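You operate a simulated robot arm through the tools that you are given. There is no shell and no other tool. Be economical: measure what you need, move in short steps, check, and stop when the job is done.

The job below is to be done with a simulated robot arm. You get a single attempt, and the scene is never put back.

TASK
Move the fitting from the OUT port to the green tray, cap both ports, set the blue knob to HAND.
Fine: red cap on IN, yellow cap on OUT. Set down upright: brass fitting.
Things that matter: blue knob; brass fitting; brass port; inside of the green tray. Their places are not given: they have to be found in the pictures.

Only the result counts: the job must be done as asked and must still hold three seconds after the hand-in. Knocking over, shifting, dropping, spilling or breaking anything else fails it. Lids that push on must go on centred and level and be pressed home; caps that screw on are set level and turned clockwise until they are tight.

THE ROBOT
A 6-joint arm with a two-finger parallel gripper, fixed in place. Base frame: the origin is at the foot of the arm, x ahead of it, y to its left, z up; the work surface is at about z = 0. Units: m, degrees, N and s.
With the tool pointing down near the work surface it reaches from about 0.14 to 0.58 m from the base axis. Its first joint turns from -66.0 to 66.0 degrees. Payload 2.1 kg.
The TCP is the grasp point between the finger pads, 0.03 m short of the fingertips. In the tool frame z runs along the fingers and y along their closing line. Largest opening 0.094 m; finger width 0.028, thickness 0.01; the body of the gripper, 0.05 by 0.096 m, starts 0.055 m behind the TCP.
Orientation is told as [roll, pitch, yaw] about the base's x, y, z axes, in that order, counted from this pose: with the fingers straight down and closing along the base's y, the tool's x points along the base's -x, its y along +y and its z along -z.

THE INTERFACE
- The arm moves only by the tool arm_command. Its argument "motion" is a list of rows, each a list of 7 numbers: the shift along the tool's x, y, z in units of 25 mm (1.0 is 25 mm), then the turn, a rotation vector about the tool's x, y, z in units of 5 degrees (1.0 is 5 degrees), then the opening, from 0 (shut) to 1 (fully open). In form: [[dx, dy, dz, rx, ry, rz, grip], ...]. A call has 1 to 20 rows; each row shifts and turns the commanded pose from where the row before left it, along the tool's axes as they then stand. A call with a number of a shift or a turn outside -1 to 1 is refused whole. Rows are played at 5 a second. More than 0.05 m and 8.6 degrees between two rows, or a gripper value outside its range, and nothing of the call is played. Where a pose cannot be reached the arm comes as near as it can. A force on the tool above 40 N (or 10 N above the force at the start of the call, whichever is more), or a blocked arm, ends the call early, and 0.2 s more pass. The fingers move at their own pace (about 0.072 m/s each) and stop on an object; they squeeze with about 37 N. The grip force told is the motor's: it shows also when the fingers shut on nothing. Time passes only in rows, and 0.2 s behind the last, so rows that do not move let the fingers close. The reply holds the time, the measured pose of the TCP, the force on the tool along the base axes, the opening and the grip force, in the units named above and with some noise, with the torque about the TCP (base axes, N m) and any sound that the robot's microphone picked up, and new pictures: "pictures" is both (left out), scene, wrist or none.
- Cameras (640 x 400 px; columns grow to the right, rows downward): "scene" is fixed at [0.0535, -0.3628, 0.5021]; the picture's right is [0.84, -0.54, 0.00], its down [-0.21, -0.33, -0.92] and it looks along [0.50, 0.77, -0.39] (base axes); focal length 214 px, centre (320, 200). "wrist" rides on the gripper at [0.076, 0.014, -0.102] in the tool frame; the picture's right is [-0.18, 0.98, 0.00], its down [-0.75, -0.14, -0.64] and it looks along [-0.63, -0.12, 0.77] (tool axes); focal length 243 px, centre (320, 200).
- measure_at(camera, pixels): for up to 12 pixels [column, row] of the newest picture of that camera ("zoom" is the newest enlarged one), the place [x, y, z] in the base frame of the surface seen there, good to about 0.003 m. The clock stands still meanwhile.
- close_up(camera, box): a new picture of the part [left, top, right, bottom] of that camera's present view, enlarged. The clock stands still meanwhile.
- hand_in(): hands the job in; it is judged then, once.

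Keep the steps short. Do not move on a guess: measure, check each grasp and each placing, and mend mistakes. In all there are 80 turns and 200 pictures (those below and enlarged ones count). Leave the gripper open and the arm clear of the work at the hand-in unless told otherwise, and finish with a single line.

The tools are called after "Request:" as a command line: name --pt "numbers of a row" for each row, then --argument value for the rest, lists and objects as JSON in quotes. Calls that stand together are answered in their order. arm_command: Moves the arm, as the interface text tells. Its arguments: {"type":"object","properties":{"motion":{"type":"array"},"pictures":{"type":"string","enum":["both","scene","wrist","none"]}},"required":["motion"]} The other tools are called the same way: measure_at (camera, pixels) gives the place of the surface under pixels of a picture; close_up (camera, box) takes an enlarged picture of a part of a camera's view; hand_in () hands the job in.

At the start:

```text
time: 0.0
ee_pos: [0.2834, 0.167, 0.3922]
tool_rot: [0.0, 0.0, 0.0]
contact_force: [0.0, 0.0, -0.9]
moment: [0.0, -0.01, 0.02]
finger_gap: 0.0938
finger_force: 0.0
```

scene: 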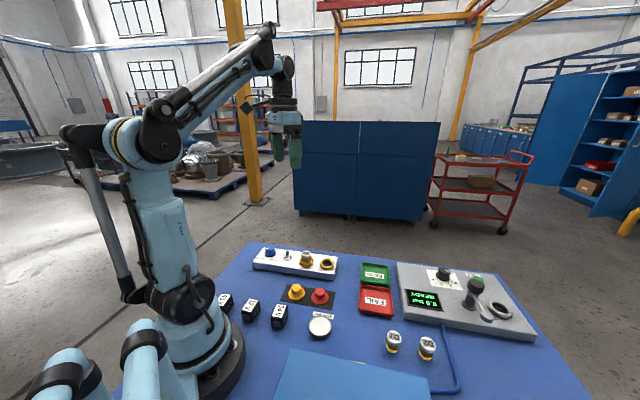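
wrist: 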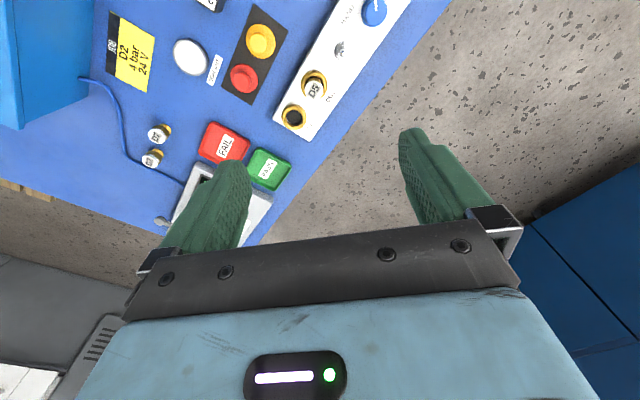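

I start by looking closer at the work area: the panel with ports (scene ~ (295,260)), caps (~(308,295)), trays (~(376,285)).

Request:
close_up --camera "scene" --box '[240, 235, 400, 335]'

Request:
close_up --camera "wrist" --box '[180, 0, 420, 150]'

Request:
close_up --camera "scene" --box '[380, 250, 540, 350]'

```text
4.00 times, centred on (320, 285) of scene
```

zoom: 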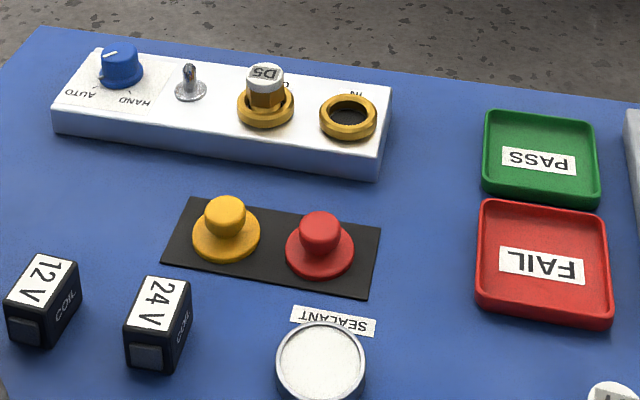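

```text
2.67 times, centred on (300, 75) of wrist
```

zoom: 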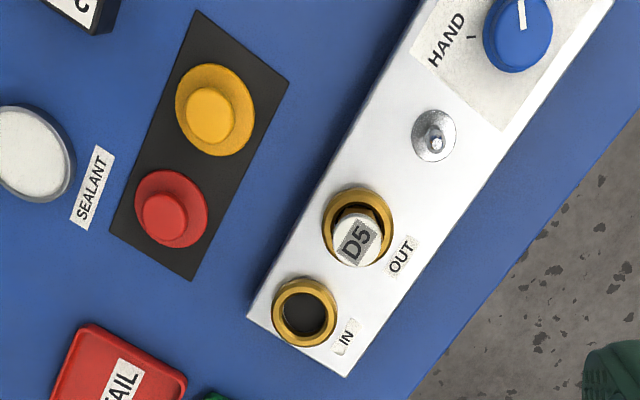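

```text
4.00 times, centred on (460, 300) of scene
```

zoom: 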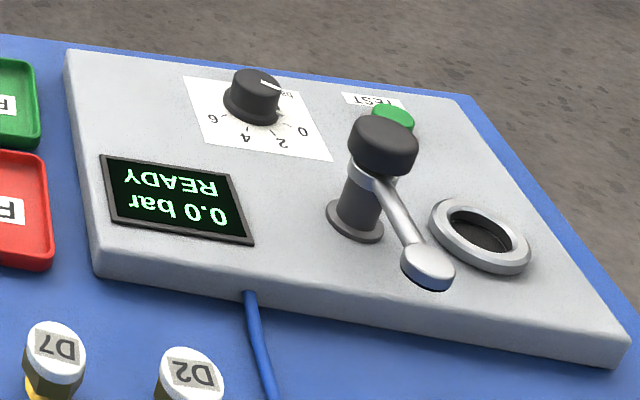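

I measure the key things in the scene picture: knob, fitting, IN port, caps, green tray; and the same in the wrist picture.

Request:
measure_at --camera "scene" --pixels '[[270.5, 247.5], [306.2, 253], [306.5, 259], [321.2, 263.5], [332.8, 264.5], [296.5, 287], [320, 291.5], [296.5, 296], [375, 276], [364, 263.5], [388.5, 266], [287, 253]]'

Request:
measure_at --camera "wrist" --pixels '[[374, 12], [314, 89], [303, 93], [285, 117], [294, 107], [303, 117], [294, 128], [260, 42], [240, 78], [342, 53], [273, 121], [310, 140]]'

```text
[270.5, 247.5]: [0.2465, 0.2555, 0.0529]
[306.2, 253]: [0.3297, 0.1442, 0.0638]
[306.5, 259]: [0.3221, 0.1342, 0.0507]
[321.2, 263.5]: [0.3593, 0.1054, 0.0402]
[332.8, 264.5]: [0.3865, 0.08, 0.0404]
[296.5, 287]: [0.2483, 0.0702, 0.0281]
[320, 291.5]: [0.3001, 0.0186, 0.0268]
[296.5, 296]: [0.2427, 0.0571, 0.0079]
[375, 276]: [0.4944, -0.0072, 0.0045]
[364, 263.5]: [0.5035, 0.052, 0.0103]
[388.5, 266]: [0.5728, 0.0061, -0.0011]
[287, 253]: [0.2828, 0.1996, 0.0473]
```

```text
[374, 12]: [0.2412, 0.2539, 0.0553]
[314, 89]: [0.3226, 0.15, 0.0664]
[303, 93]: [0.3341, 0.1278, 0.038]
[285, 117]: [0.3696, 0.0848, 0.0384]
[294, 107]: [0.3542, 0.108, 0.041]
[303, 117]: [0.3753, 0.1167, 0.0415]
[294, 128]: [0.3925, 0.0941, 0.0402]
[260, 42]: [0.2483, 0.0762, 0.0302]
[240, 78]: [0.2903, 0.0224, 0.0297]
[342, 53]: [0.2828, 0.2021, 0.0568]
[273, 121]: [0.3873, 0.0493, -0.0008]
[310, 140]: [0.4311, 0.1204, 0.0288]
```

Panel runs at about 130° in the base plane; OUT about (0.326,0.147), IN about (0.374,0.10). I lower the arm to z≈0.2 to look closer, and measure the loose D7/D2 fittings to learn the fitting's length.

Request:
measure_at --camera "scene" --pixels '[[393.5, 336], [393, 350], [427.5, 342], [427, 356], [393, 342]]'

Request:
close_up --camera "scene" --box '[378, 325, 442, 365]'

Request:
arm_command --pt "0.3 -0.1 0.96 0 0 0 1" --pt "0.3 -0.1 0.96 0 0 0 1" --pt "0.3 -0.1 0.96 0 0 0 1" --pt "0.3 -0.1 0.96 0 0 0 1" --pt "0.3 -0.1 0.96 0 0 0 1" --pt "0.3 -0.1 0.96 0 0 0 1" --pt "0.3 -0.1 0.96 0 0 0 1" --pt "0.3 -0.1 0.96 0 0 0 1" --pt "0 0 0 0 0 0 1"

```text
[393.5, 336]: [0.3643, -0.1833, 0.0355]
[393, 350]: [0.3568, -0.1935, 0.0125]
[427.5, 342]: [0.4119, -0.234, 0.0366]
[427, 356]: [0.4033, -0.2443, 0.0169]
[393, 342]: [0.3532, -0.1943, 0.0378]
```

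```text
10.00 times, centred on (410, 345) of scene
```

zoom: 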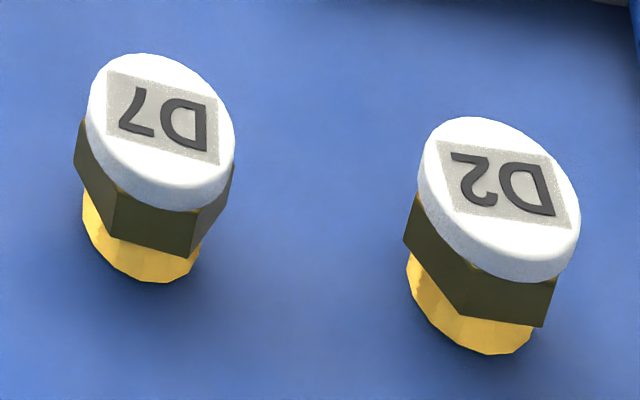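

```text
time: 2.0
ee_pos: [0.223, 0.148, 0.2009]
tool_rot: [-0.1, 0.0, -0.1]
contact_force: [-0.2, 0.2, 0.3]
moment: [0.04, -0.02, 0.0]
finger_gap: 0.0942
finger_force: 0.0
```

scene: 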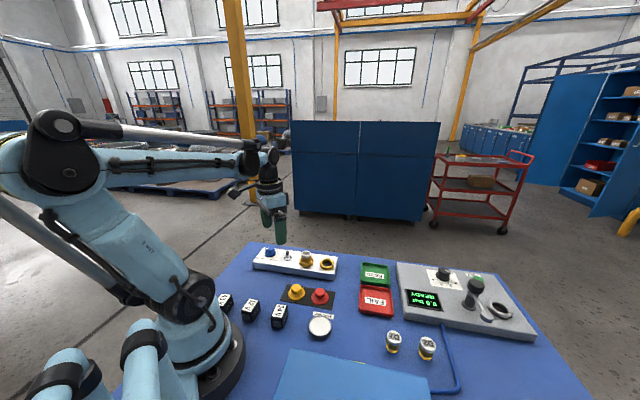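
wrist: 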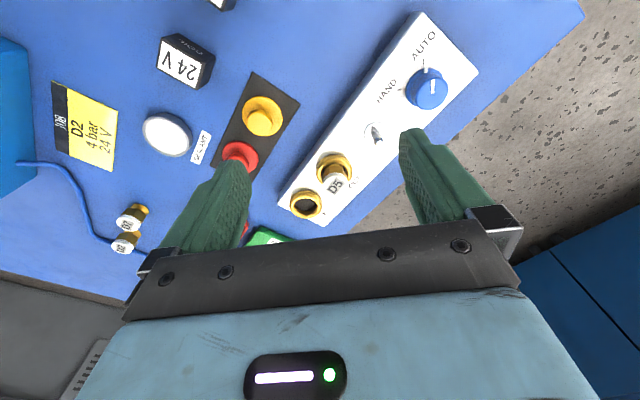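

Closer view; I enlarge the panel part for hex orientation and knob marks.

Request:
close_up --camera "wrist" --box '[256, 130, 384, 210]'

Request:
measure_at --camera "wrist" --pixels '[[338, 180], [329, 185], [319, 172], [334, 155], [352, 168], [305, 188], [291, 204], [322, 204], [306, 218]]'

Request:
close_up --camera "wrist" --box '[368, 30, 464, 90]'

Request:
measure_at --camera "zoom" --pixels '[[380, 330], [432, 398], [373, 268], [200, 360], [300, 390], [500, 390], [430, 480], [260, 395]]'

```text
5.00 times, centred on (320, 170) of wrist
```

zoom: 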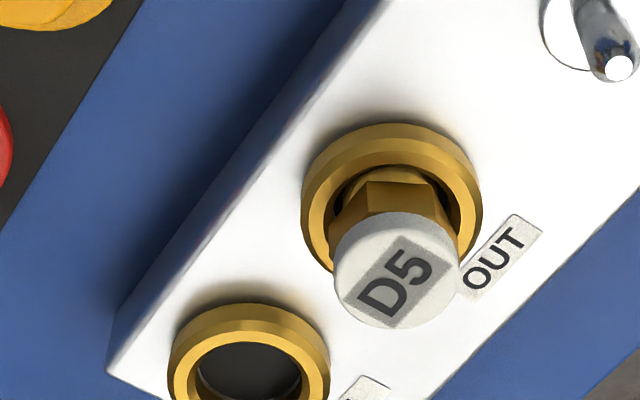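

```text
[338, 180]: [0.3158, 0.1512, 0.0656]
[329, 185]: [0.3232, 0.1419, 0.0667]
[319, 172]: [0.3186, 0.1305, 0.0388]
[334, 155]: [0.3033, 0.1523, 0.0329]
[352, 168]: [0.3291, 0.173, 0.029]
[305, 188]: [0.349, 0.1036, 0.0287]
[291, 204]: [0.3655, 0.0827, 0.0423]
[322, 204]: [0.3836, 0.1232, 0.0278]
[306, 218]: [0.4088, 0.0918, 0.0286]
```

```text
6.67 times, centred on (416, 60) of wrist
```

zoom: 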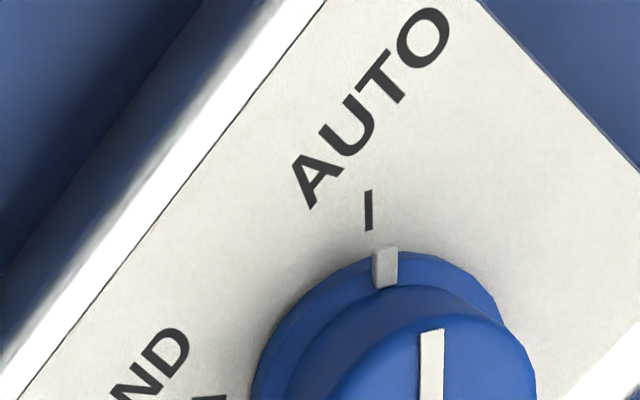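

```text
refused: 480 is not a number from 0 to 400
```

I take closer views of knob and of the fitting and measure their edges.

Request:
close_up --camera "wrist" --box '[360, 30, 480, 150]'

Request:
measure_at --camera "wrist" --pixels '[[335.4, 183.8], [324, 186], [347, 182], [335, 174], [336, 194], [309.5, 192], [290.5, 205], [321.5, 203.5], [305, 194], [306, 214]]'

Request:
close_up --camera "wrist" --box '[272, 170, 352, 220]'

```text
3.33 times, centred on (420, 90) of wrist
```

zoom: 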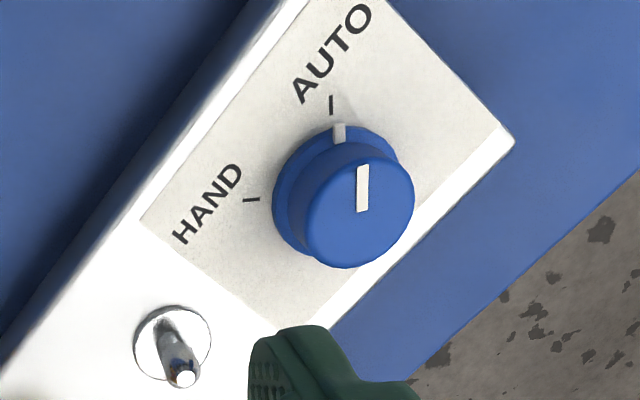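

```text
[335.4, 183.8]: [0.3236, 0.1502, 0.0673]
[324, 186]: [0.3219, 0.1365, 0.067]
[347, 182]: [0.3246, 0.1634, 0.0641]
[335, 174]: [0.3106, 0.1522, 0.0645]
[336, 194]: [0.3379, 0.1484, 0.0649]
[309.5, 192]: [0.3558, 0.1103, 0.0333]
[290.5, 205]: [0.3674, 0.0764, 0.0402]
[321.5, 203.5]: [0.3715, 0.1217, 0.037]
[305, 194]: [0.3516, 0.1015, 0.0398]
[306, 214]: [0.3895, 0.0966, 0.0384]
```

```text
8.00 times, centred on (312, 195) of wrist
```

zoom: 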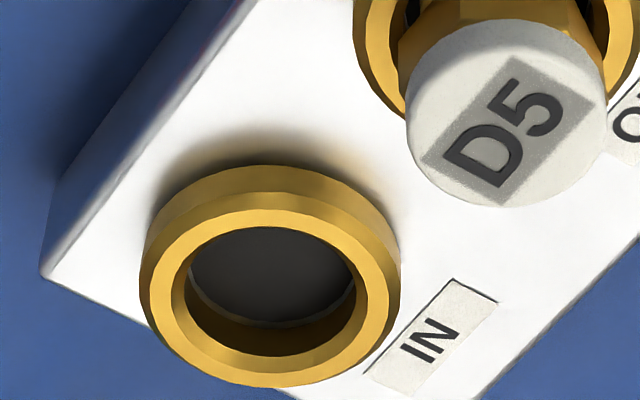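

Fitting centre ≈ (0.3236, 0.150), top z 0.067; ring tops ≈0.040; panel top 0.029. I go above the fitting with the fingers half open, z≈0.115, then check.

Request:
arm_command --pt "-0.8 0.016 0.7 0 0 0 0.65" --pt "-0.8 0.016 0.7 0 0 0 0.65" --pt "-0.8 0.016 0.7 0 0 0 0.65" --pt "-0.8 0.016 0.7 0 0 0 0.65" --pt "-0.82 0.016 0.6 0 0 0 0.65" --pt "0 0 0 0 0 0 0.65"

```text
time: 3.4
ee_pos: [0.3244, 0.1464, 0.1152]
tool_rot: [0.0, 0.0, 0.0]
contact_force: [-0.7, -0.3, -0.2]
moment: [0.0, 0.01, -0.01]
finger_gap: 0.0613
finger_force: 0.2
```

scene: 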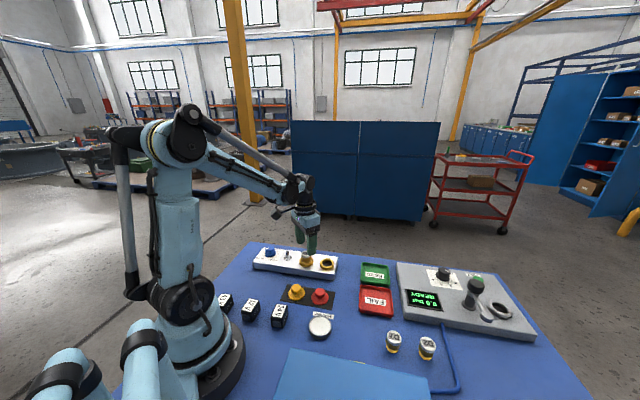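
wrist: 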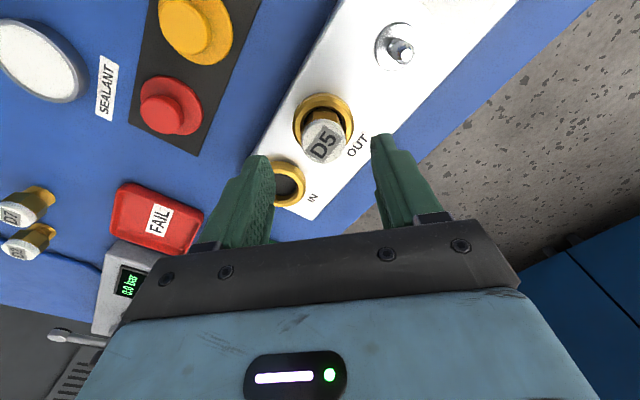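

I re-measure fitting and port from here before going down.

Request:
measure_at --camera "wrist" --pixels '[[323, 141], [304, 142], [342, 140], [323, 125], [323, 159], [289, 168], [305, 185], [287, 203], [276, 186]]'

Request:
close_up --camera "wrist" --box '[248, 80, 392, 210]'

```text
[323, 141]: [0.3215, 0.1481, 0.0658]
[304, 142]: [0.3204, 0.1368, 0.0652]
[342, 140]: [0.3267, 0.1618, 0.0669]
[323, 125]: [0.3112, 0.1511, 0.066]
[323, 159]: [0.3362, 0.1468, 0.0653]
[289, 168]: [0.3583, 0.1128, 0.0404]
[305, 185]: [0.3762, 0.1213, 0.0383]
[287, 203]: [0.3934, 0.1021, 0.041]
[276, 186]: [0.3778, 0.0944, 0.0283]
```

```text
3.08 times, centred on (320, 145) of wrist
```

zoom: 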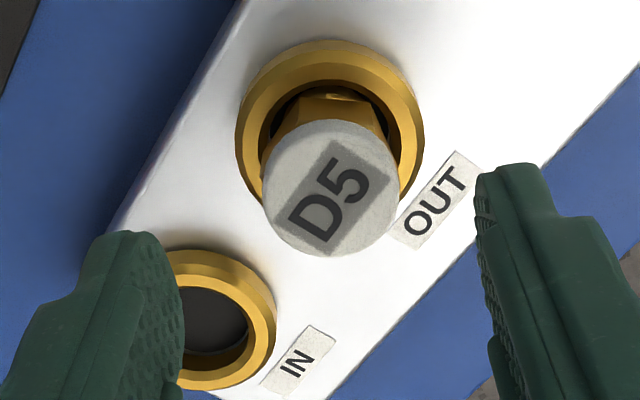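

Centre (0.323, 0.149). Shift y by +2.5 mm, descend to TCP z 0.076 and close.

Request:
arm_command --pt "0.04 0.1 0.52 0 0 0 0.65" --pt "0 0 0.52 0 0 0 0.65" --pt "0 0 0.52 0 0 0 0.65" --pt "0 0 0 0 0 0 0.65" --pt "0 0 0 0 0 0 0" --pt "0 0 0 0 0 0 0" --pt "0 0 0 0 0 0 0" --pt "0 0 0 0 0 0 0" --pictures "wrist"

```text
time: 5.2
ee_pos: [0.3242, 0.1505, 0.0759]
tool_rot: [0.0, 0.0, 0.0]
contact_force: [0.2, -0.3, 0.4]
moment: [-0.03, 0.01, 0.02]
finger_gap: 0.0303
finger_force: 37.6
```

wrist: 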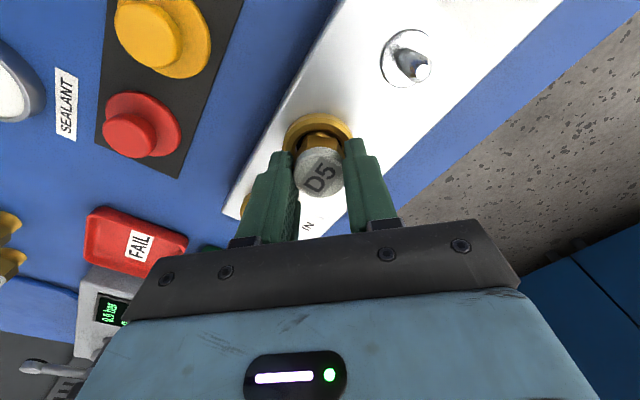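

Gripped at 0.030 m. Lift straight up slowly, watching the force.

Request:
arm_command --pt "0 0 -0.2 0 0 0 0" --pt "0 0 -0.3 0 0 0 0" --pt "0 0 -0.5 0 0 0 0" --pt "0 0 -0.6 0 0 0 0" --pt "0 0 -0.8 0 0 0 0" --pt "0 0 -0.8 0 0 0 0" --pt "0 0 0 0 0 0 0"

```text
time: 6.8
ee_pos: [0.3241, 0.1508, 0.1561]
tool_rot: [0.0, 0.0, 0.1]
contact_force: [0.4, -0.1, 0.1]
moment: [0.01, -0.05, -0.02]
finger_gap: 0.0
finger_force: 33.1
```

scene: 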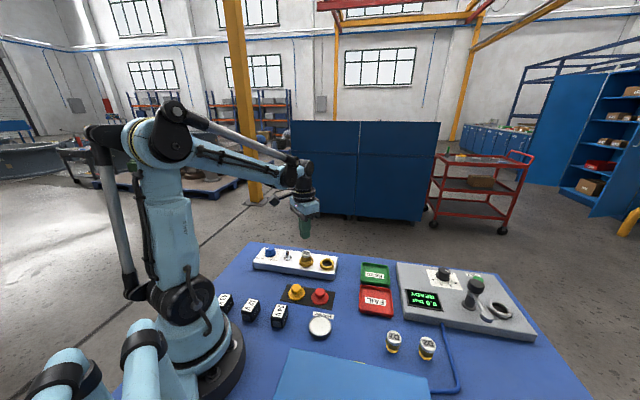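
wrist: 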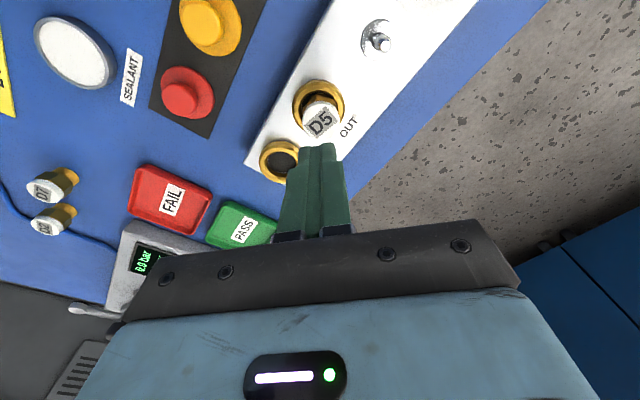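

The fingers slipped off: the fitting is held in the port, so it is likely screwed (or locked). Let me look closely at it and at the display.

Request:
close_up --camera "wrist" --box '[248, 70, 376, 190]'

Request:
close_up --camera "scene" --box '[285, 240, 349, 280]'

Request:
measure_at --camera "wrist" --pixels '[[319, 122], [303, 124], [337, 120], [319, 110], [319, 136]]'

```text
3.33 times, centred on (312, 130) of wrist
```

zoom: 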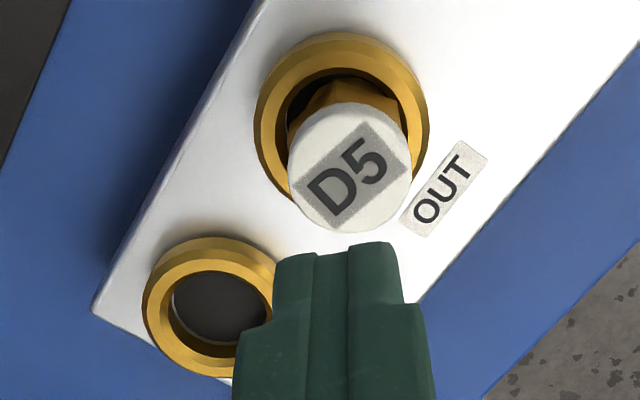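

```text
10.00 times, centred on (317, 260) of scene
```

zoom: 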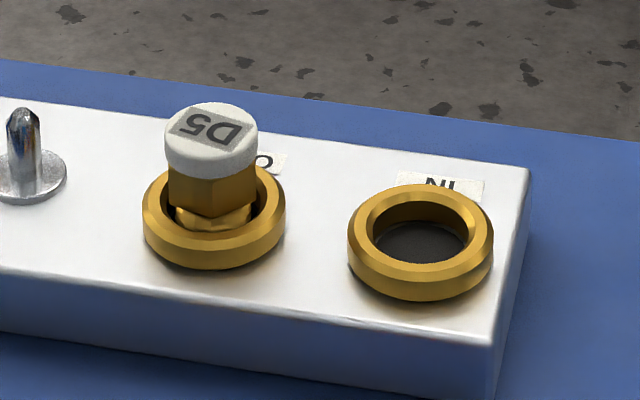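

```text
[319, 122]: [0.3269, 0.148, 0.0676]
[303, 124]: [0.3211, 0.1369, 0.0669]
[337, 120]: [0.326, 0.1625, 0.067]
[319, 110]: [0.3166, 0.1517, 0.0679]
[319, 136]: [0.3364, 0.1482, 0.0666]
```

The hex turned itself to the fingers when squeezed (corner now faces the scene camera, so flats now face ±y), and it stayed in: looks threaded. I open, go down again (TCP z≈0.073) and grip on the flats.

Request:
arm_command --pt "0 -0.05 0 0 0 0 0.65" --pt "0 0 0 0 0 0 0.65" --pt "0 0 0.8 0 0 0 0.65" --pt "0 0 0.9 0 0 0 0.65" --pt "0 0 0.9 0 0 0 0.65" --pt "0 0 0.7 0 0 0 0.65" --pt "0 0 0 0 0 0 0.65" --pt "0 0 0 0 0 0 0" --pt "0 0 0 0 0 0 0" --pt "0 0 0 0 0 0 0" --pt "0 0 0 0 0 0 0"

Request:
close_up --camera "wrist" --box '[248, 100, 376, 220]'

```text
time: 9.2
ee_pos: [0.3232, 0.1499, 0.0746]
tool_rot: [0.0, 0.0, 0.0]
contact_force: [0.8, 0.9, 0.4]
moment: [0.0, 0.02, -0.01]
finger_gap: 0.0298
finger_force: 37.0
```

scene: 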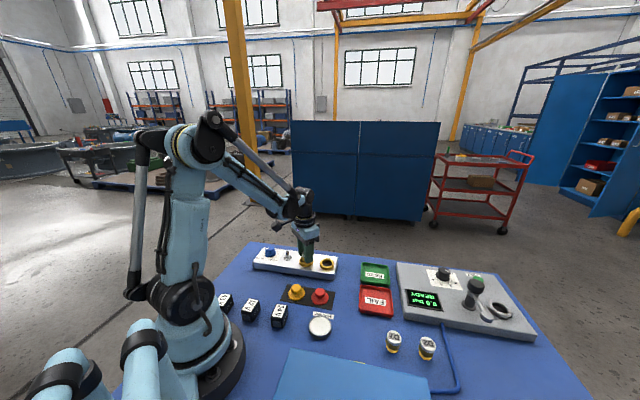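
wrist: 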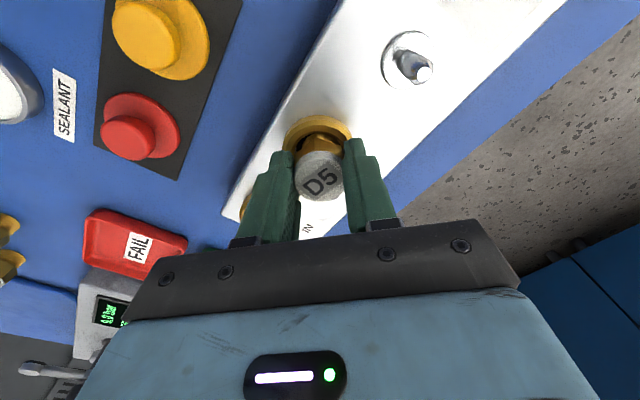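

```text
3.33 times, centred on (312, 160) of wrist
```

zoom: 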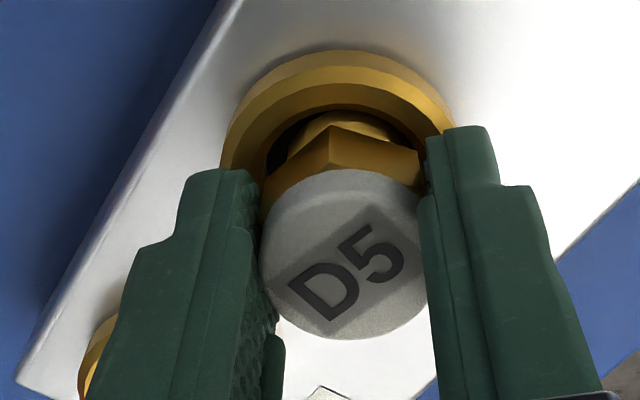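

Gripped with flats along ±y. Now turn counterclockwise from above (tool rz negative) 30° and read torque.

Request:
arm_command --pt "0 0 0 0 0 -1 0" --pt "0 0 0 0 0 -1 0" --pt "0 0 0 0 0 -1 0" --pt "0 0 0 0 0 -1 0" --pt "0 0 0 0 0 -1 0" --pt "0 0 0 0 0 -1 0" --pictures "wrist"

Request:
close_up --camera "wrist" --box '[248, 100, 376, 220]'

```text
time: 10.6
ee_pos: [0.3257, 0.1505, 0.0737]
tool_rot: [-0.1, 0.0, 30.1]
contact_force: [-2.5, -1.7, 11.0]
moment: [-0.11, 0.0, -0.06]
finger_gap: 0.0297
finger_force: 37.6
```

wrist: 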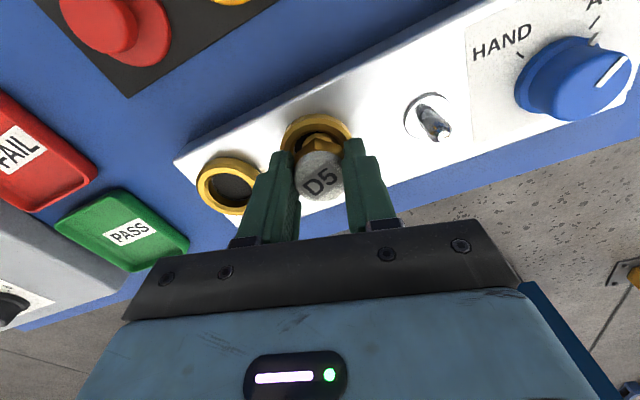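

```text
3.33 times, centred on (312, 160) of wrist
```

zoom: 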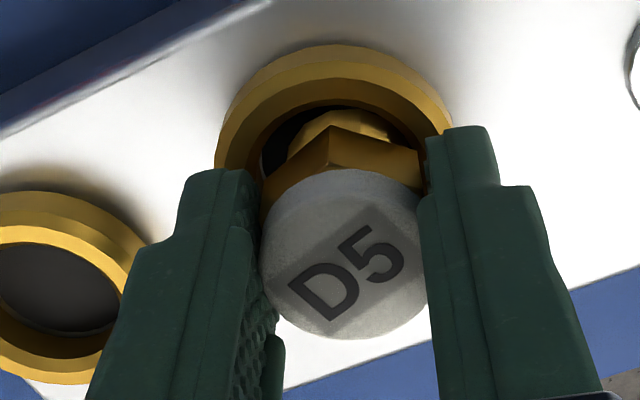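

The fitting turned with the gripper and pushes up (+11 N): it's unscrewing. Continue 50° with a slight lift.

Request:
arm_command --pt "0 0 -0.03 0 0 -1 0" --pt "0 0 -0.02 0 0 -1 0" --pt "0 0 -0.02 0 0 -1 0" --pt "0 0 -0.02 0 0 -1 0" --pt "0 0 -0.02 0 0 -1 0" --pt "0 0 -0.02 0 0 -1 0" --pt "0 0 -0.02 0 0 -1 0" --pt "0 0 -0.02 0 0 -1 0" --pt "0 0 -0.02 0 0 -1 0" --pt "0 0 -0.02 0 0 -1 0" --pictures "wrist"

```text
time: 12.8
ee_pos: [0.3235, 0.1494, 0.08]
tool_rot: [0.0, 0.0, 80.1]
contact_force: [1.6, -3.2, -0.8]
moment: [-0.12, -0.12, -0.02]
finger_gap: 0.03
finger_force: 37.1
```

wrist: 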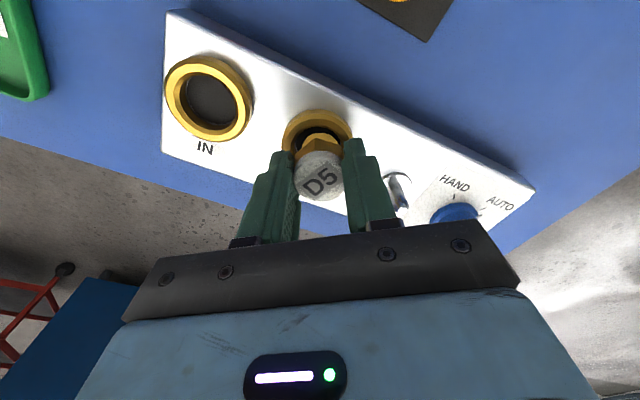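

Force vanished while rising 6 mm — perhaps free now. I lift gently 10 mm.

Request:
arm_command --pt "0 0 -0.1 0 0 0 0" --pt "0 0 -0.1 0 0 0 0" --pt "0 0 -0.1 0 0 0 0" --pt "0 0 -0.1 0 0 0 0" --pictures "wrist"

Request:
close_up --camera "wrist" --box '[248, 100, 376, 220]'

```text
time: 13.8
ee_pos: [0.3223, 0.15, 0.0894]
tool_rot: [0.0, -0.1, 80.0]
contact_force: [-0.5, 0.5, -1.0]
moment: [0.01, -0.01, -0.04]
finger_gap: 0.0299
finger_force: 37.1
```

wrist: 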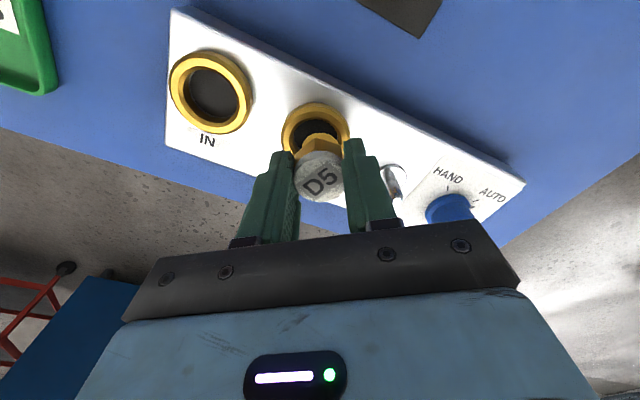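

```text
3.33 times, centred on (312, 160) of wrist
```

zoom: 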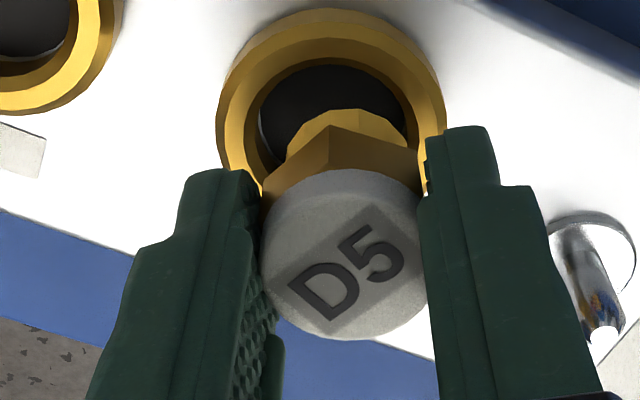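

It came free and is held upright. Lift to z≈0.17, and measure the green tray in the scene.

Request:
arm_command --pt "0 0 -0.6 0 0 0 0" --pt "0 0 -0.9 0 0 0 0" --pt "0 0 -0.9 0 0 0 0" --pt "0 0 -0.9 0 0 0 0" --pt "0 0 0 0 0 0 0"

Request:
measure_at --camera "scene" --pixels '[[363, 264.5], [387, 267], [386, 284], [364, 281], [375, 275], [362, 263.5], [388, 265.5], [389, 287], [361, 283], [375, 268], [375, 282]]'

Request:
close_up --camera "scene" --box '[280, 195, 408, 295]'

```text
time: 15.0
ee_pos: [0.3236, 0.1499, 0.1717]
tool_rot: [0.0, 0.0, 79.9]
contact_force: [1.2, 0.6, -1.4]
moment: [-0.03, 0.02, -0.04]
finger_gap: 0.0299
finger_force: 36.8
```

scene: 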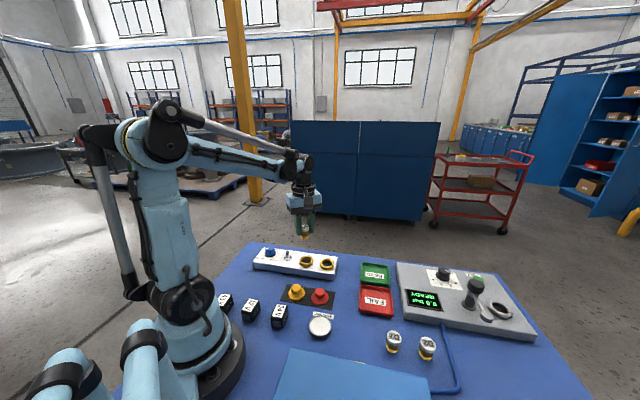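
wrist: 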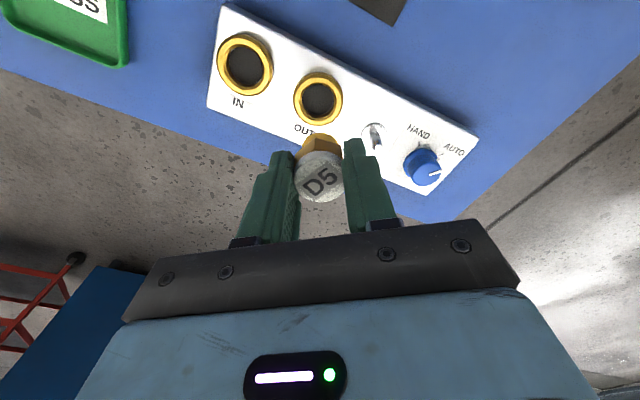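

```text
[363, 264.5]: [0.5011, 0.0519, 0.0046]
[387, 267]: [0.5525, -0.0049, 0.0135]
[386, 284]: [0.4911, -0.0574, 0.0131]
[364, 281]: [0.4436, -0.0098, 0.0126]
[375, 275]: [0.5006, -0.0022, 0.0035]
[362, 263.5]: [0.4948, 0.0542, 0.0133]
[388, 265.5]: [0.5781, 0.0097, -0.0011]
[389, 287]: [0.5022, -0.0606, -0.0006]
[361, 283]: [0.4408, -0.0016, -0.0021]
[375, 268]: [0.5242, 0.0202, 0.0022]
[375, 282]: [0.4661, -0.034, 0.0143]
```

```text
4.00 times, centred on (344, 245) of scene
```

zoom: 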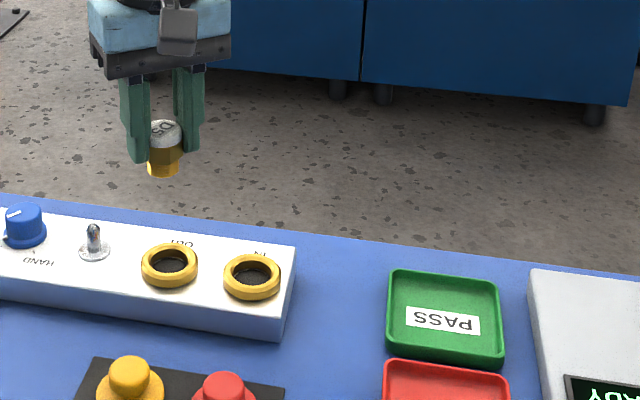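

Tray centre ≈ (0.497, −0.003), floor z≈0.003, rim 0.0135. I turn back to yaw 0 while staying at z 0.17, and measure the lever on the test rig for clearance.

Request:
arm_command --pt "0 0 0 0 0 1 0" --pt "0 0 0 0 0 1 0" --pt "0 0 0 0 0 1 0" --pt "0 0 0 0 0 1 0" --pt "0 0 0 0 0 1 0" --pt "0 0 0 0 0 1 0" --pt "0 0 0 0 0 1 0" --pt "0 0 0 0 0 1 0" --pt "0 0 0 0 0 1 0" --pt "0 0 0 0 0 1 0" --pt "0 0 0 0 0 1 0" --pt "0 0 0 0 0 1 0" --pt "0 0 0 0 0 1 0" --pt "0 0 0 0 0 1 0" --pt "0 0 0 0 0 1 0" --pt "0 0 0 0 0 1 0" --pt "0 0 0 0 0 0 0" --pictures "wrist"

Request:
measure_at --camera "scene" --pixels '[[476, 283], [445, 270], [399, 264], [405, 317], [480, 276]]'

```text
time: 18.6
ee_pos: [0.3243, 0.1497, 0.1702]
tool_rot: [0.1, 0.1, 0.0]
contact_force: [0.1, 0.3, -0.9]
moment: [-0.01, 0.0, 0.05]
finger_gap: 0.0297
finger_force: 36.5
```

wrist: 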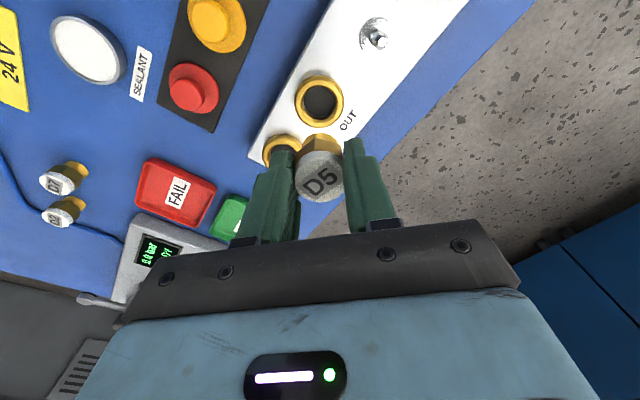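

```text
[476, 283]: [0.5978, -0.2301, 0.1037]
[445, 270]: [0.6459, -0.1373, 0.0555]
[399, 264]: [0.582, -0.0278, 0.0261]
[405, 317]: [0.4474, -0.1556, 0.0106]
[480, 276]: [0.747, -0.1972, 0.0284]
```

Clear path. Move over the tray at z≈0.10.

Request:
arm_command --pt "-0.865 -0.765 0 0 0 0 0" --pt "-0.865 -0.765 0.2 0 0 0 0" --pt "-0.865 -0.765 0.4 0 0 0 0" --pt "-0.865 -0.765 0.4 0 0 0 0" --pt "-0.865 -0.765 0.4 0 0 0 0" --pt "-0.865 -0.765 0.5 0 0 0 0" --pt "-0.865 -0.765 0.5 0 0 0 0" --pt "-0.865 -0.765 0.4 0 0 0 0" --pt "0 0 0 0 0 0 0"

Request:
close_up --camera "scene" --box '[340, 225, 420, 290]'

```text
time: 20.6
ee_pos: [0.4951, -0.0028, 0.1006]
tool_rot: [0.0, 0.0, 0.0]
contact_force: [1.5, -1.6, -0.4]
moment: [0.04, 0.04, 0.01]
finger_gap: 0.0299
finger_force: 36.4
```

scene: 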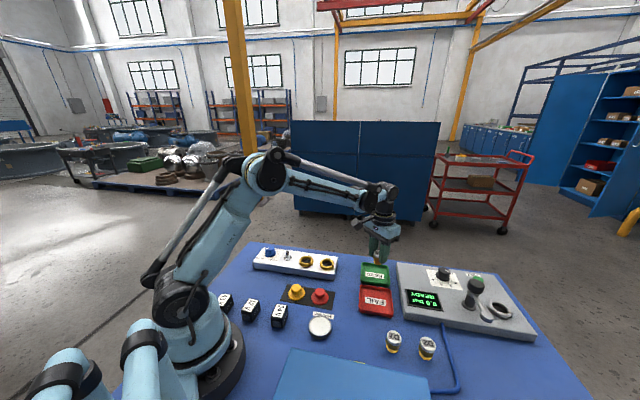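
wrist: 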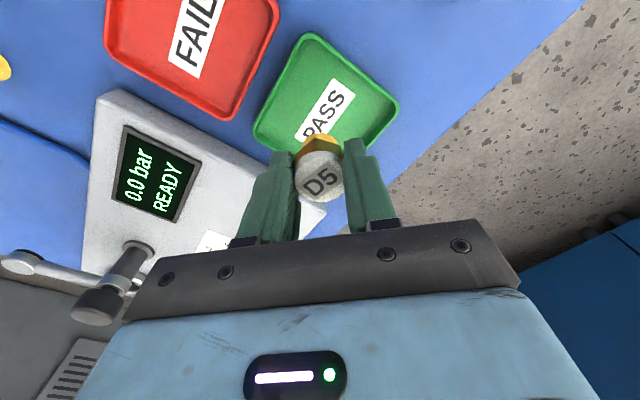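

```text
6.15 times, centred on (380, 258) of scene
```

zoom: 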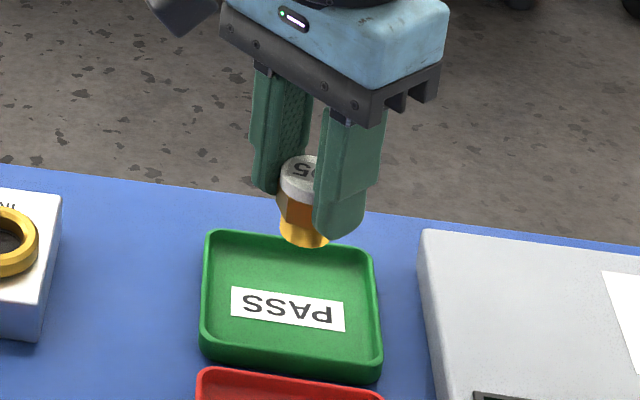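

Measure fitting's lower edge and the tray from here.

Request:
measure_at --camera "zoom" --pixels '[[303, 243], [295, 165], [290, 190], [345, 285], [212, 236], [370, 255], [378, 370], [205, 345]]'

Request:
measure_at --camera "wrist" --pixels '[[316, 34], [397, 104], [258, 133], [318, 110], [319, 178], [320, 70]]'

```text
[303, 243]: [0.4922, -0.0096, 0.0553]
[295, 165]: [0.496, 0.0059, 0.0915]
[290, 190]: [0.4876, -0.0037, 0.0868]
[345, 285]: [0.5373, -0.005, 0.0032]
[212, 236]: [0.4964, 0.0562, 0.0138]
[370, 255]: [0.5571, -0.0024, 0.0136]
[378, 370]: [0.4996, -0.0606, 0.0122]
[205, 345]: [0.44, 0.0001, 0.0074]
```

```text
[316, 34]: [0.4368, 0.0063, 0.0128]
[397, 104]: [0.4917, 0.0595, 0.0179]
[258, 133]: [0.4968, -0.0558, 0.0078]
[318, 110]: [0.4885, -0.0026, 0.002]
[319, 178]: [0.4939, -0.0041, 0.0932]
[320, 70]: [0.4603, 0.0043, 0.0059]
```

Fitting bottom is 45 mm below the TCP; floor ≈0.003. Descend to just at the floor.

Request:
arm_command --pt "0 0 0.6 0 0 0 0" --pt "0 0 0.6 0 0 0 0" --pt "0 0 0.6 0 0 0 0" --pt "0 0 0.2 0 0 0 0" --pt "0 0 0.04 0 0 0 0" --pt "0 0 0.04 0 0 0 0" --pt "0 0 0 0 0 0 0"

Request:
close_up --camera "scene" --box '[340, 225, 420, 290]'

```text
time: 22.2
ee_pos: [0.4946, -0.0029, 0.0501]
tool_rot: [0.0, 0.1, 0.0]
contact_force: [-9.2, -2.8, 30.9]
moment: [-0.09, 0.22, -0.04]
finger_gap: 0.03
finger_force: 37.9
```

scene: 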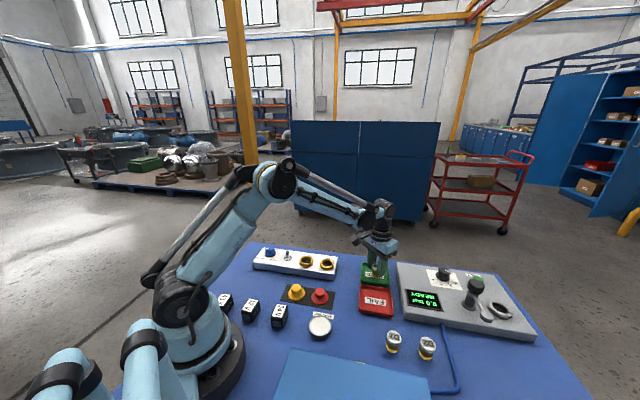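
wrist: 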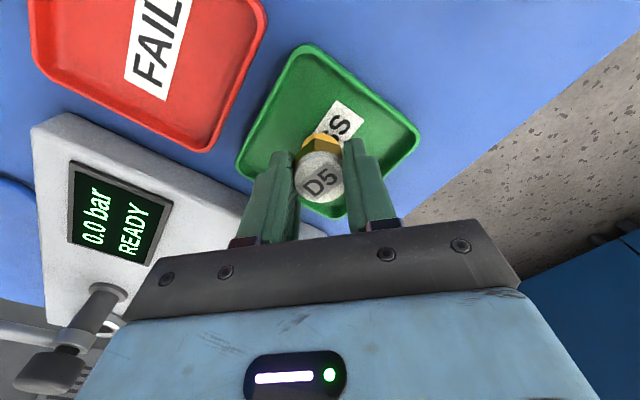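

```text
6.15 times, centred on (380, 258) of scene
```

zoom: 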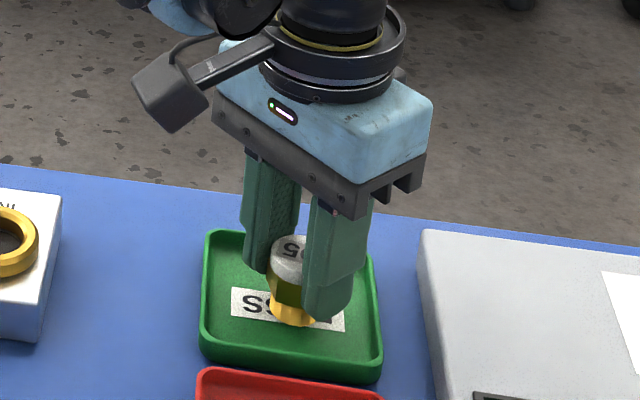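

Touching with 31 N. Ease up slightly, open, then rise straight up.

Request:
arm_command --pt "0 0 -0.06 0 0 0 0" --pt "0 0 0 0 0 0 0" --pt "0 0 0 0 0 0 0.65" --pt "0 0 0 0 0 0 0.65" --pt "0 0 0 0 0 0 0.65" --pt "0 0 -0.4 0 0 0 0.65" --pt "0 0 -0.8 0 0 0 0.65" --pt "0 0 -1 0 0 0 0.65" --pt "0 0 -1 0 0 0 0.65" --pt "0 0 0 0 0 0 0.65"

Request:
close_up --camera "scene" --box '[340, 225, 420, 290]'

```text
time: 24.4
ee_pos: [0.4954, -0.0039, 0.1303]
tool_rot: [-0.1, 0.0, 0.0]
contact_force: [-0.1, -0.4, -0.2]
moment: [-0.01, -0.03, 0.0]
finger_gap: 0.0611
finger_force: 0.2
```

scene: 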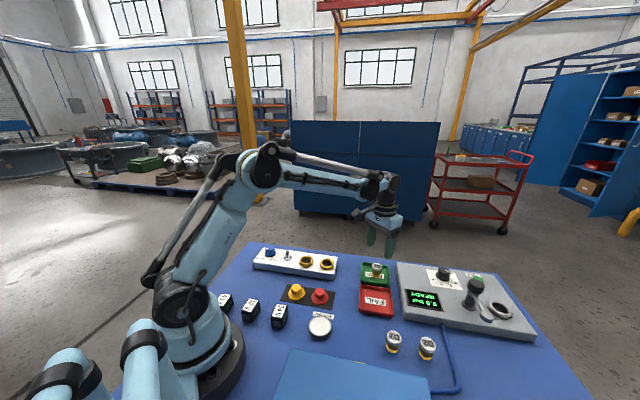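
wrist: 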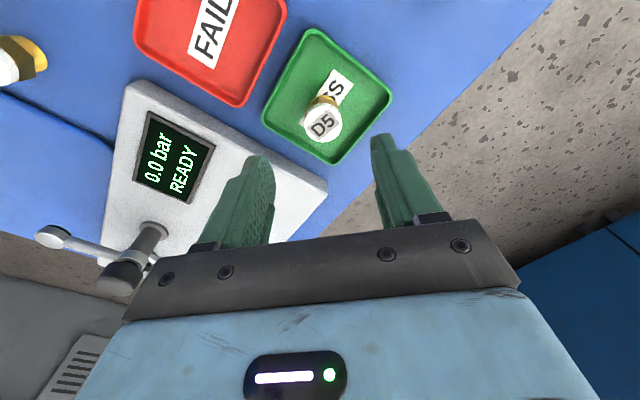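

```text
6.15 times, centred on (380, 258) of scene
```

zoom: 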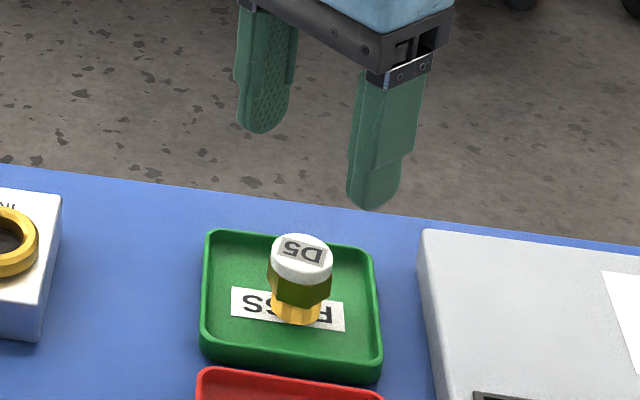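

Fitting stands upright in the green tray. Next the caps: move to a view near (0.22, 0.05, 0.20).

Request:
arm_command --pt "0.917 0.18 -0.9 0 0 0 0.65" --pt "0.917 0.18 -0.9 0 0 0 0.65" --pt "0.917 0.18 -0.6 0 0 0 0.65" --pt "0.917 0.18 0 0 0 0 0.65" --pt "0.917 0.18 0 0 0 0 0.65" --pt "0.917 0.18 0 0 0 0 0.65" --pt "0.917 0.18 0 0 0 0 0.65" --pt "0.917 0.18 0 0 0 0 0.65" --pt "0.917 0.18 0 0 0 0 0.65" --pt "0.917 0.18 0 0 0 0 0.65" --pt "0.917 0.18 0 0 0 0 0.65" --pt "0.917 0.18 0 0 0 0 0.65" --pt "0 0 0 0 0 0 0.65" --pictures "wrist"

Request:
close_up --camera "scene" --box '[270, 235, 350, 310]'

```text
time: 27.2
ee_pos: [0.2218, 0.0513, 0.1912]
tool_rot: [0.0, 0.1, 0.1]
contact_force: [-0.7, -0.3, -0.2]
moment: [-0.04, 0.01, 0.01]
finger_gap: 0.0613
finger_force: 0.1
```

wrist: 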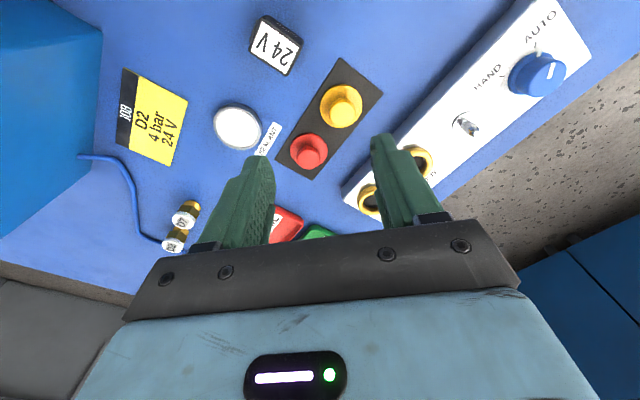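

```text
5.33 times, centred on (310, 272) of scene
```

zoom: 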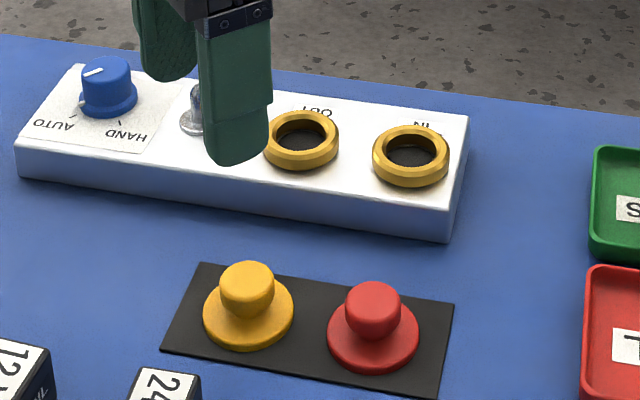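

Measure cap knobs and flanges from the wrist view and enlarge.

Request:
close_up --camera "wrist" --box '[270, 70, 390, 190]'

Request:
measure_at --camera "zoom" --pixels '[[240, 90], [241, 126], [200, 120], [284, 118], [241, 155], [125, 235], [125, 272], [87, 270], [162, 270], [125, 300]]'

```text
3.33 times, centred on (330, 130) of wrist
```

zoom: 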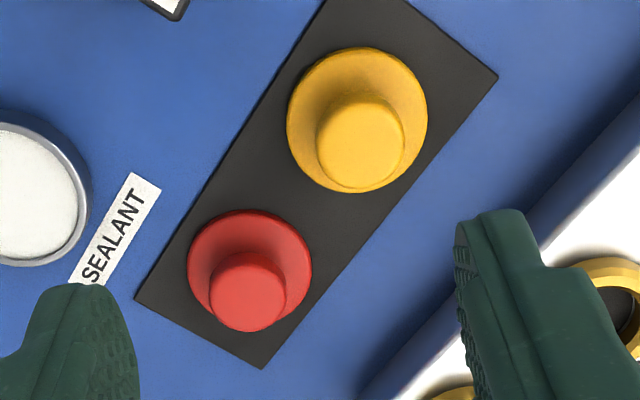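

```text
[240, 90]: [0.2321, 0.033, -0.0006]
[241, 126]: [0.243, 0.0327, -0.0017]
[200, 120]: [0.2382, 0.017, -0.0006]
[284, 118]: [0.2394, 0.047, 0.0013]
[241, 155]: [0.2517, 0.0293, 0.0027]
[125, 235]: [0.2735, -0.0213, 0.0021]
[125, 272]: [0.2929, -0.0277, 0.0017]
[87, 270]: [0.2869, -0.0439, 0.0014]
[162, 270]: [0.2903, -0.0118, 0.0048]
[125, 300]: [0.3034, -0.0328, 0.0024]
```

Now the right pixels: yellow knob top (360,142), red knob top (247,290) in the enlarged picture.

Request:
measure_at --camera "zoom" --pixels '[[360, 142], [318, 140], [403, 142], [360, 108], [360, 186], [427, 130], [288, 120], [248, 290], [210, 288], [286, 288], [248, 257], [248, 328]]'

Request:
measure_at --camera "zoom" --pixels '[[312, 270], [189, 258], [248, 212], [355, 50], [320, 230]]'

```text
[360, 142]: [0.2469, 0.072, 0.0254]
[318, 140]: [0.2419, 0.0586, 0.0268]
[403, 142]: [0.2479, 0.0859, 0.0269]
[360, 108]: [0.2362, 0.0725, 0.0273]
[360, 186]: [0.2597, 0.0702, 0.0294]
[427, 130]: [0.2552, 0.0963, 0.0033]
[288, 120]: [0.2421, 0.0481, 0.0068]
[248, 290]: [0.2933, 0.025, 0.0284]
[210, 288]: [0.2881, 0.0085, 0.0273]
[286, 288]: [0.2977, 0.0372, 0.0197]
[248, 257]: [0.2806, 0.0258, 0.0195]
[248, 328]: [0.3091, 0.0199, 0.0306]
```

```text
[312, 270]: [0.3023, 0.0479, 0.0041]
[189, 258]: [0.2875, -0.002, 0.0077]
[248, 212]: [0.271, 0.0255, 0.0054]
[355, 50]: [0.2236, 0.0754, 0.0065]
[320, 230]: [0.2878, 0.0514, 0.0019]
```

Red cap centre ≈ (0.295, 0.023), yellow ≈ (0.248, 0.072); knobs 28 mm wide, top z≈0.028, flange ≈0.006. I go above the red cap and pre-turn to yaw 80 so I've room for clockwise turning.

Request:
arm_command --pt "-0.977 -0.377 0 0 0 0 0.65" --pt "-0.977 -0.377 0 0 0 0 0.65" --pt "-0.977 -0.377 0 0 0 0 0.65" --pt "0 0 0 0 0 -1 0.65" --pt "0 0 0 0 0 -1 0.65" --pt "0 0 0 0 0 -1 0.65" --pt "0 0 0 0 0 -1 0.65" --pt "0 0 0 0 0 -1 0.65" --pt "0 0 0 0 0 -1 0.65" --pt "0 0 0 0 0 -1 0.65" --pt "0 0 0 0 0 -1 0.65" --pt "0 0 0 0 0 -1 0.65" --pt "0 0 0 0 0 -1 0.65" --pt "0 0 0 0 0 -1 0.65" --pt "0 0 0 0 0 -1 0.65" --pt "0 0 0 0 0 -1 0.65" --pt "0 0 0 0 0 -1 0.65" --pt "0 0 0 0 0 -1 0.65" --pt "0 0 0 0 0 -1 0.65" --pictures "none"

Request:
arm_command --pt "0 0 1 0 0 0 0.65" --pt "0 0 1 0 0 0 0.65" --pt "0 0 1 0 0 0 0.65" --pt "0 0 0.8 0 0 0 0.65" --pt "0 0 0 0 0 0 0.65" --pictures "wrist"

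```text
time: 31.2
ee_pos: [0.2948, 0.0225, 0.1928]
tool_rot: [0.0, 0.1, 80.2]
contact_force: [0.2, -0.5, -0.4]
moment: [0.0, 0.0, 0.0]
finger_gap: 0.061
finger_force: 0.0
```

```text
time: 32.4
ee_pos: [0.2958, 0.0248, 0.0977]
tool_rot: [0.0, 0.1, 80.0]
contact_force: [-0.5, -0.5, -0.2]
moment: [-0.01, 0.01, -0.03]
finger_gap: 0.0613
finger_force: 0.1
```

wrist: 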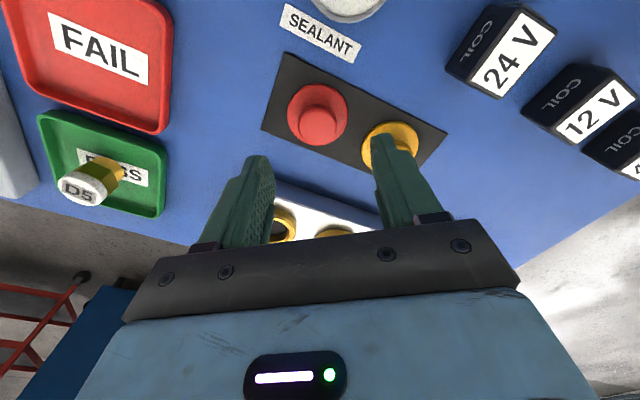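

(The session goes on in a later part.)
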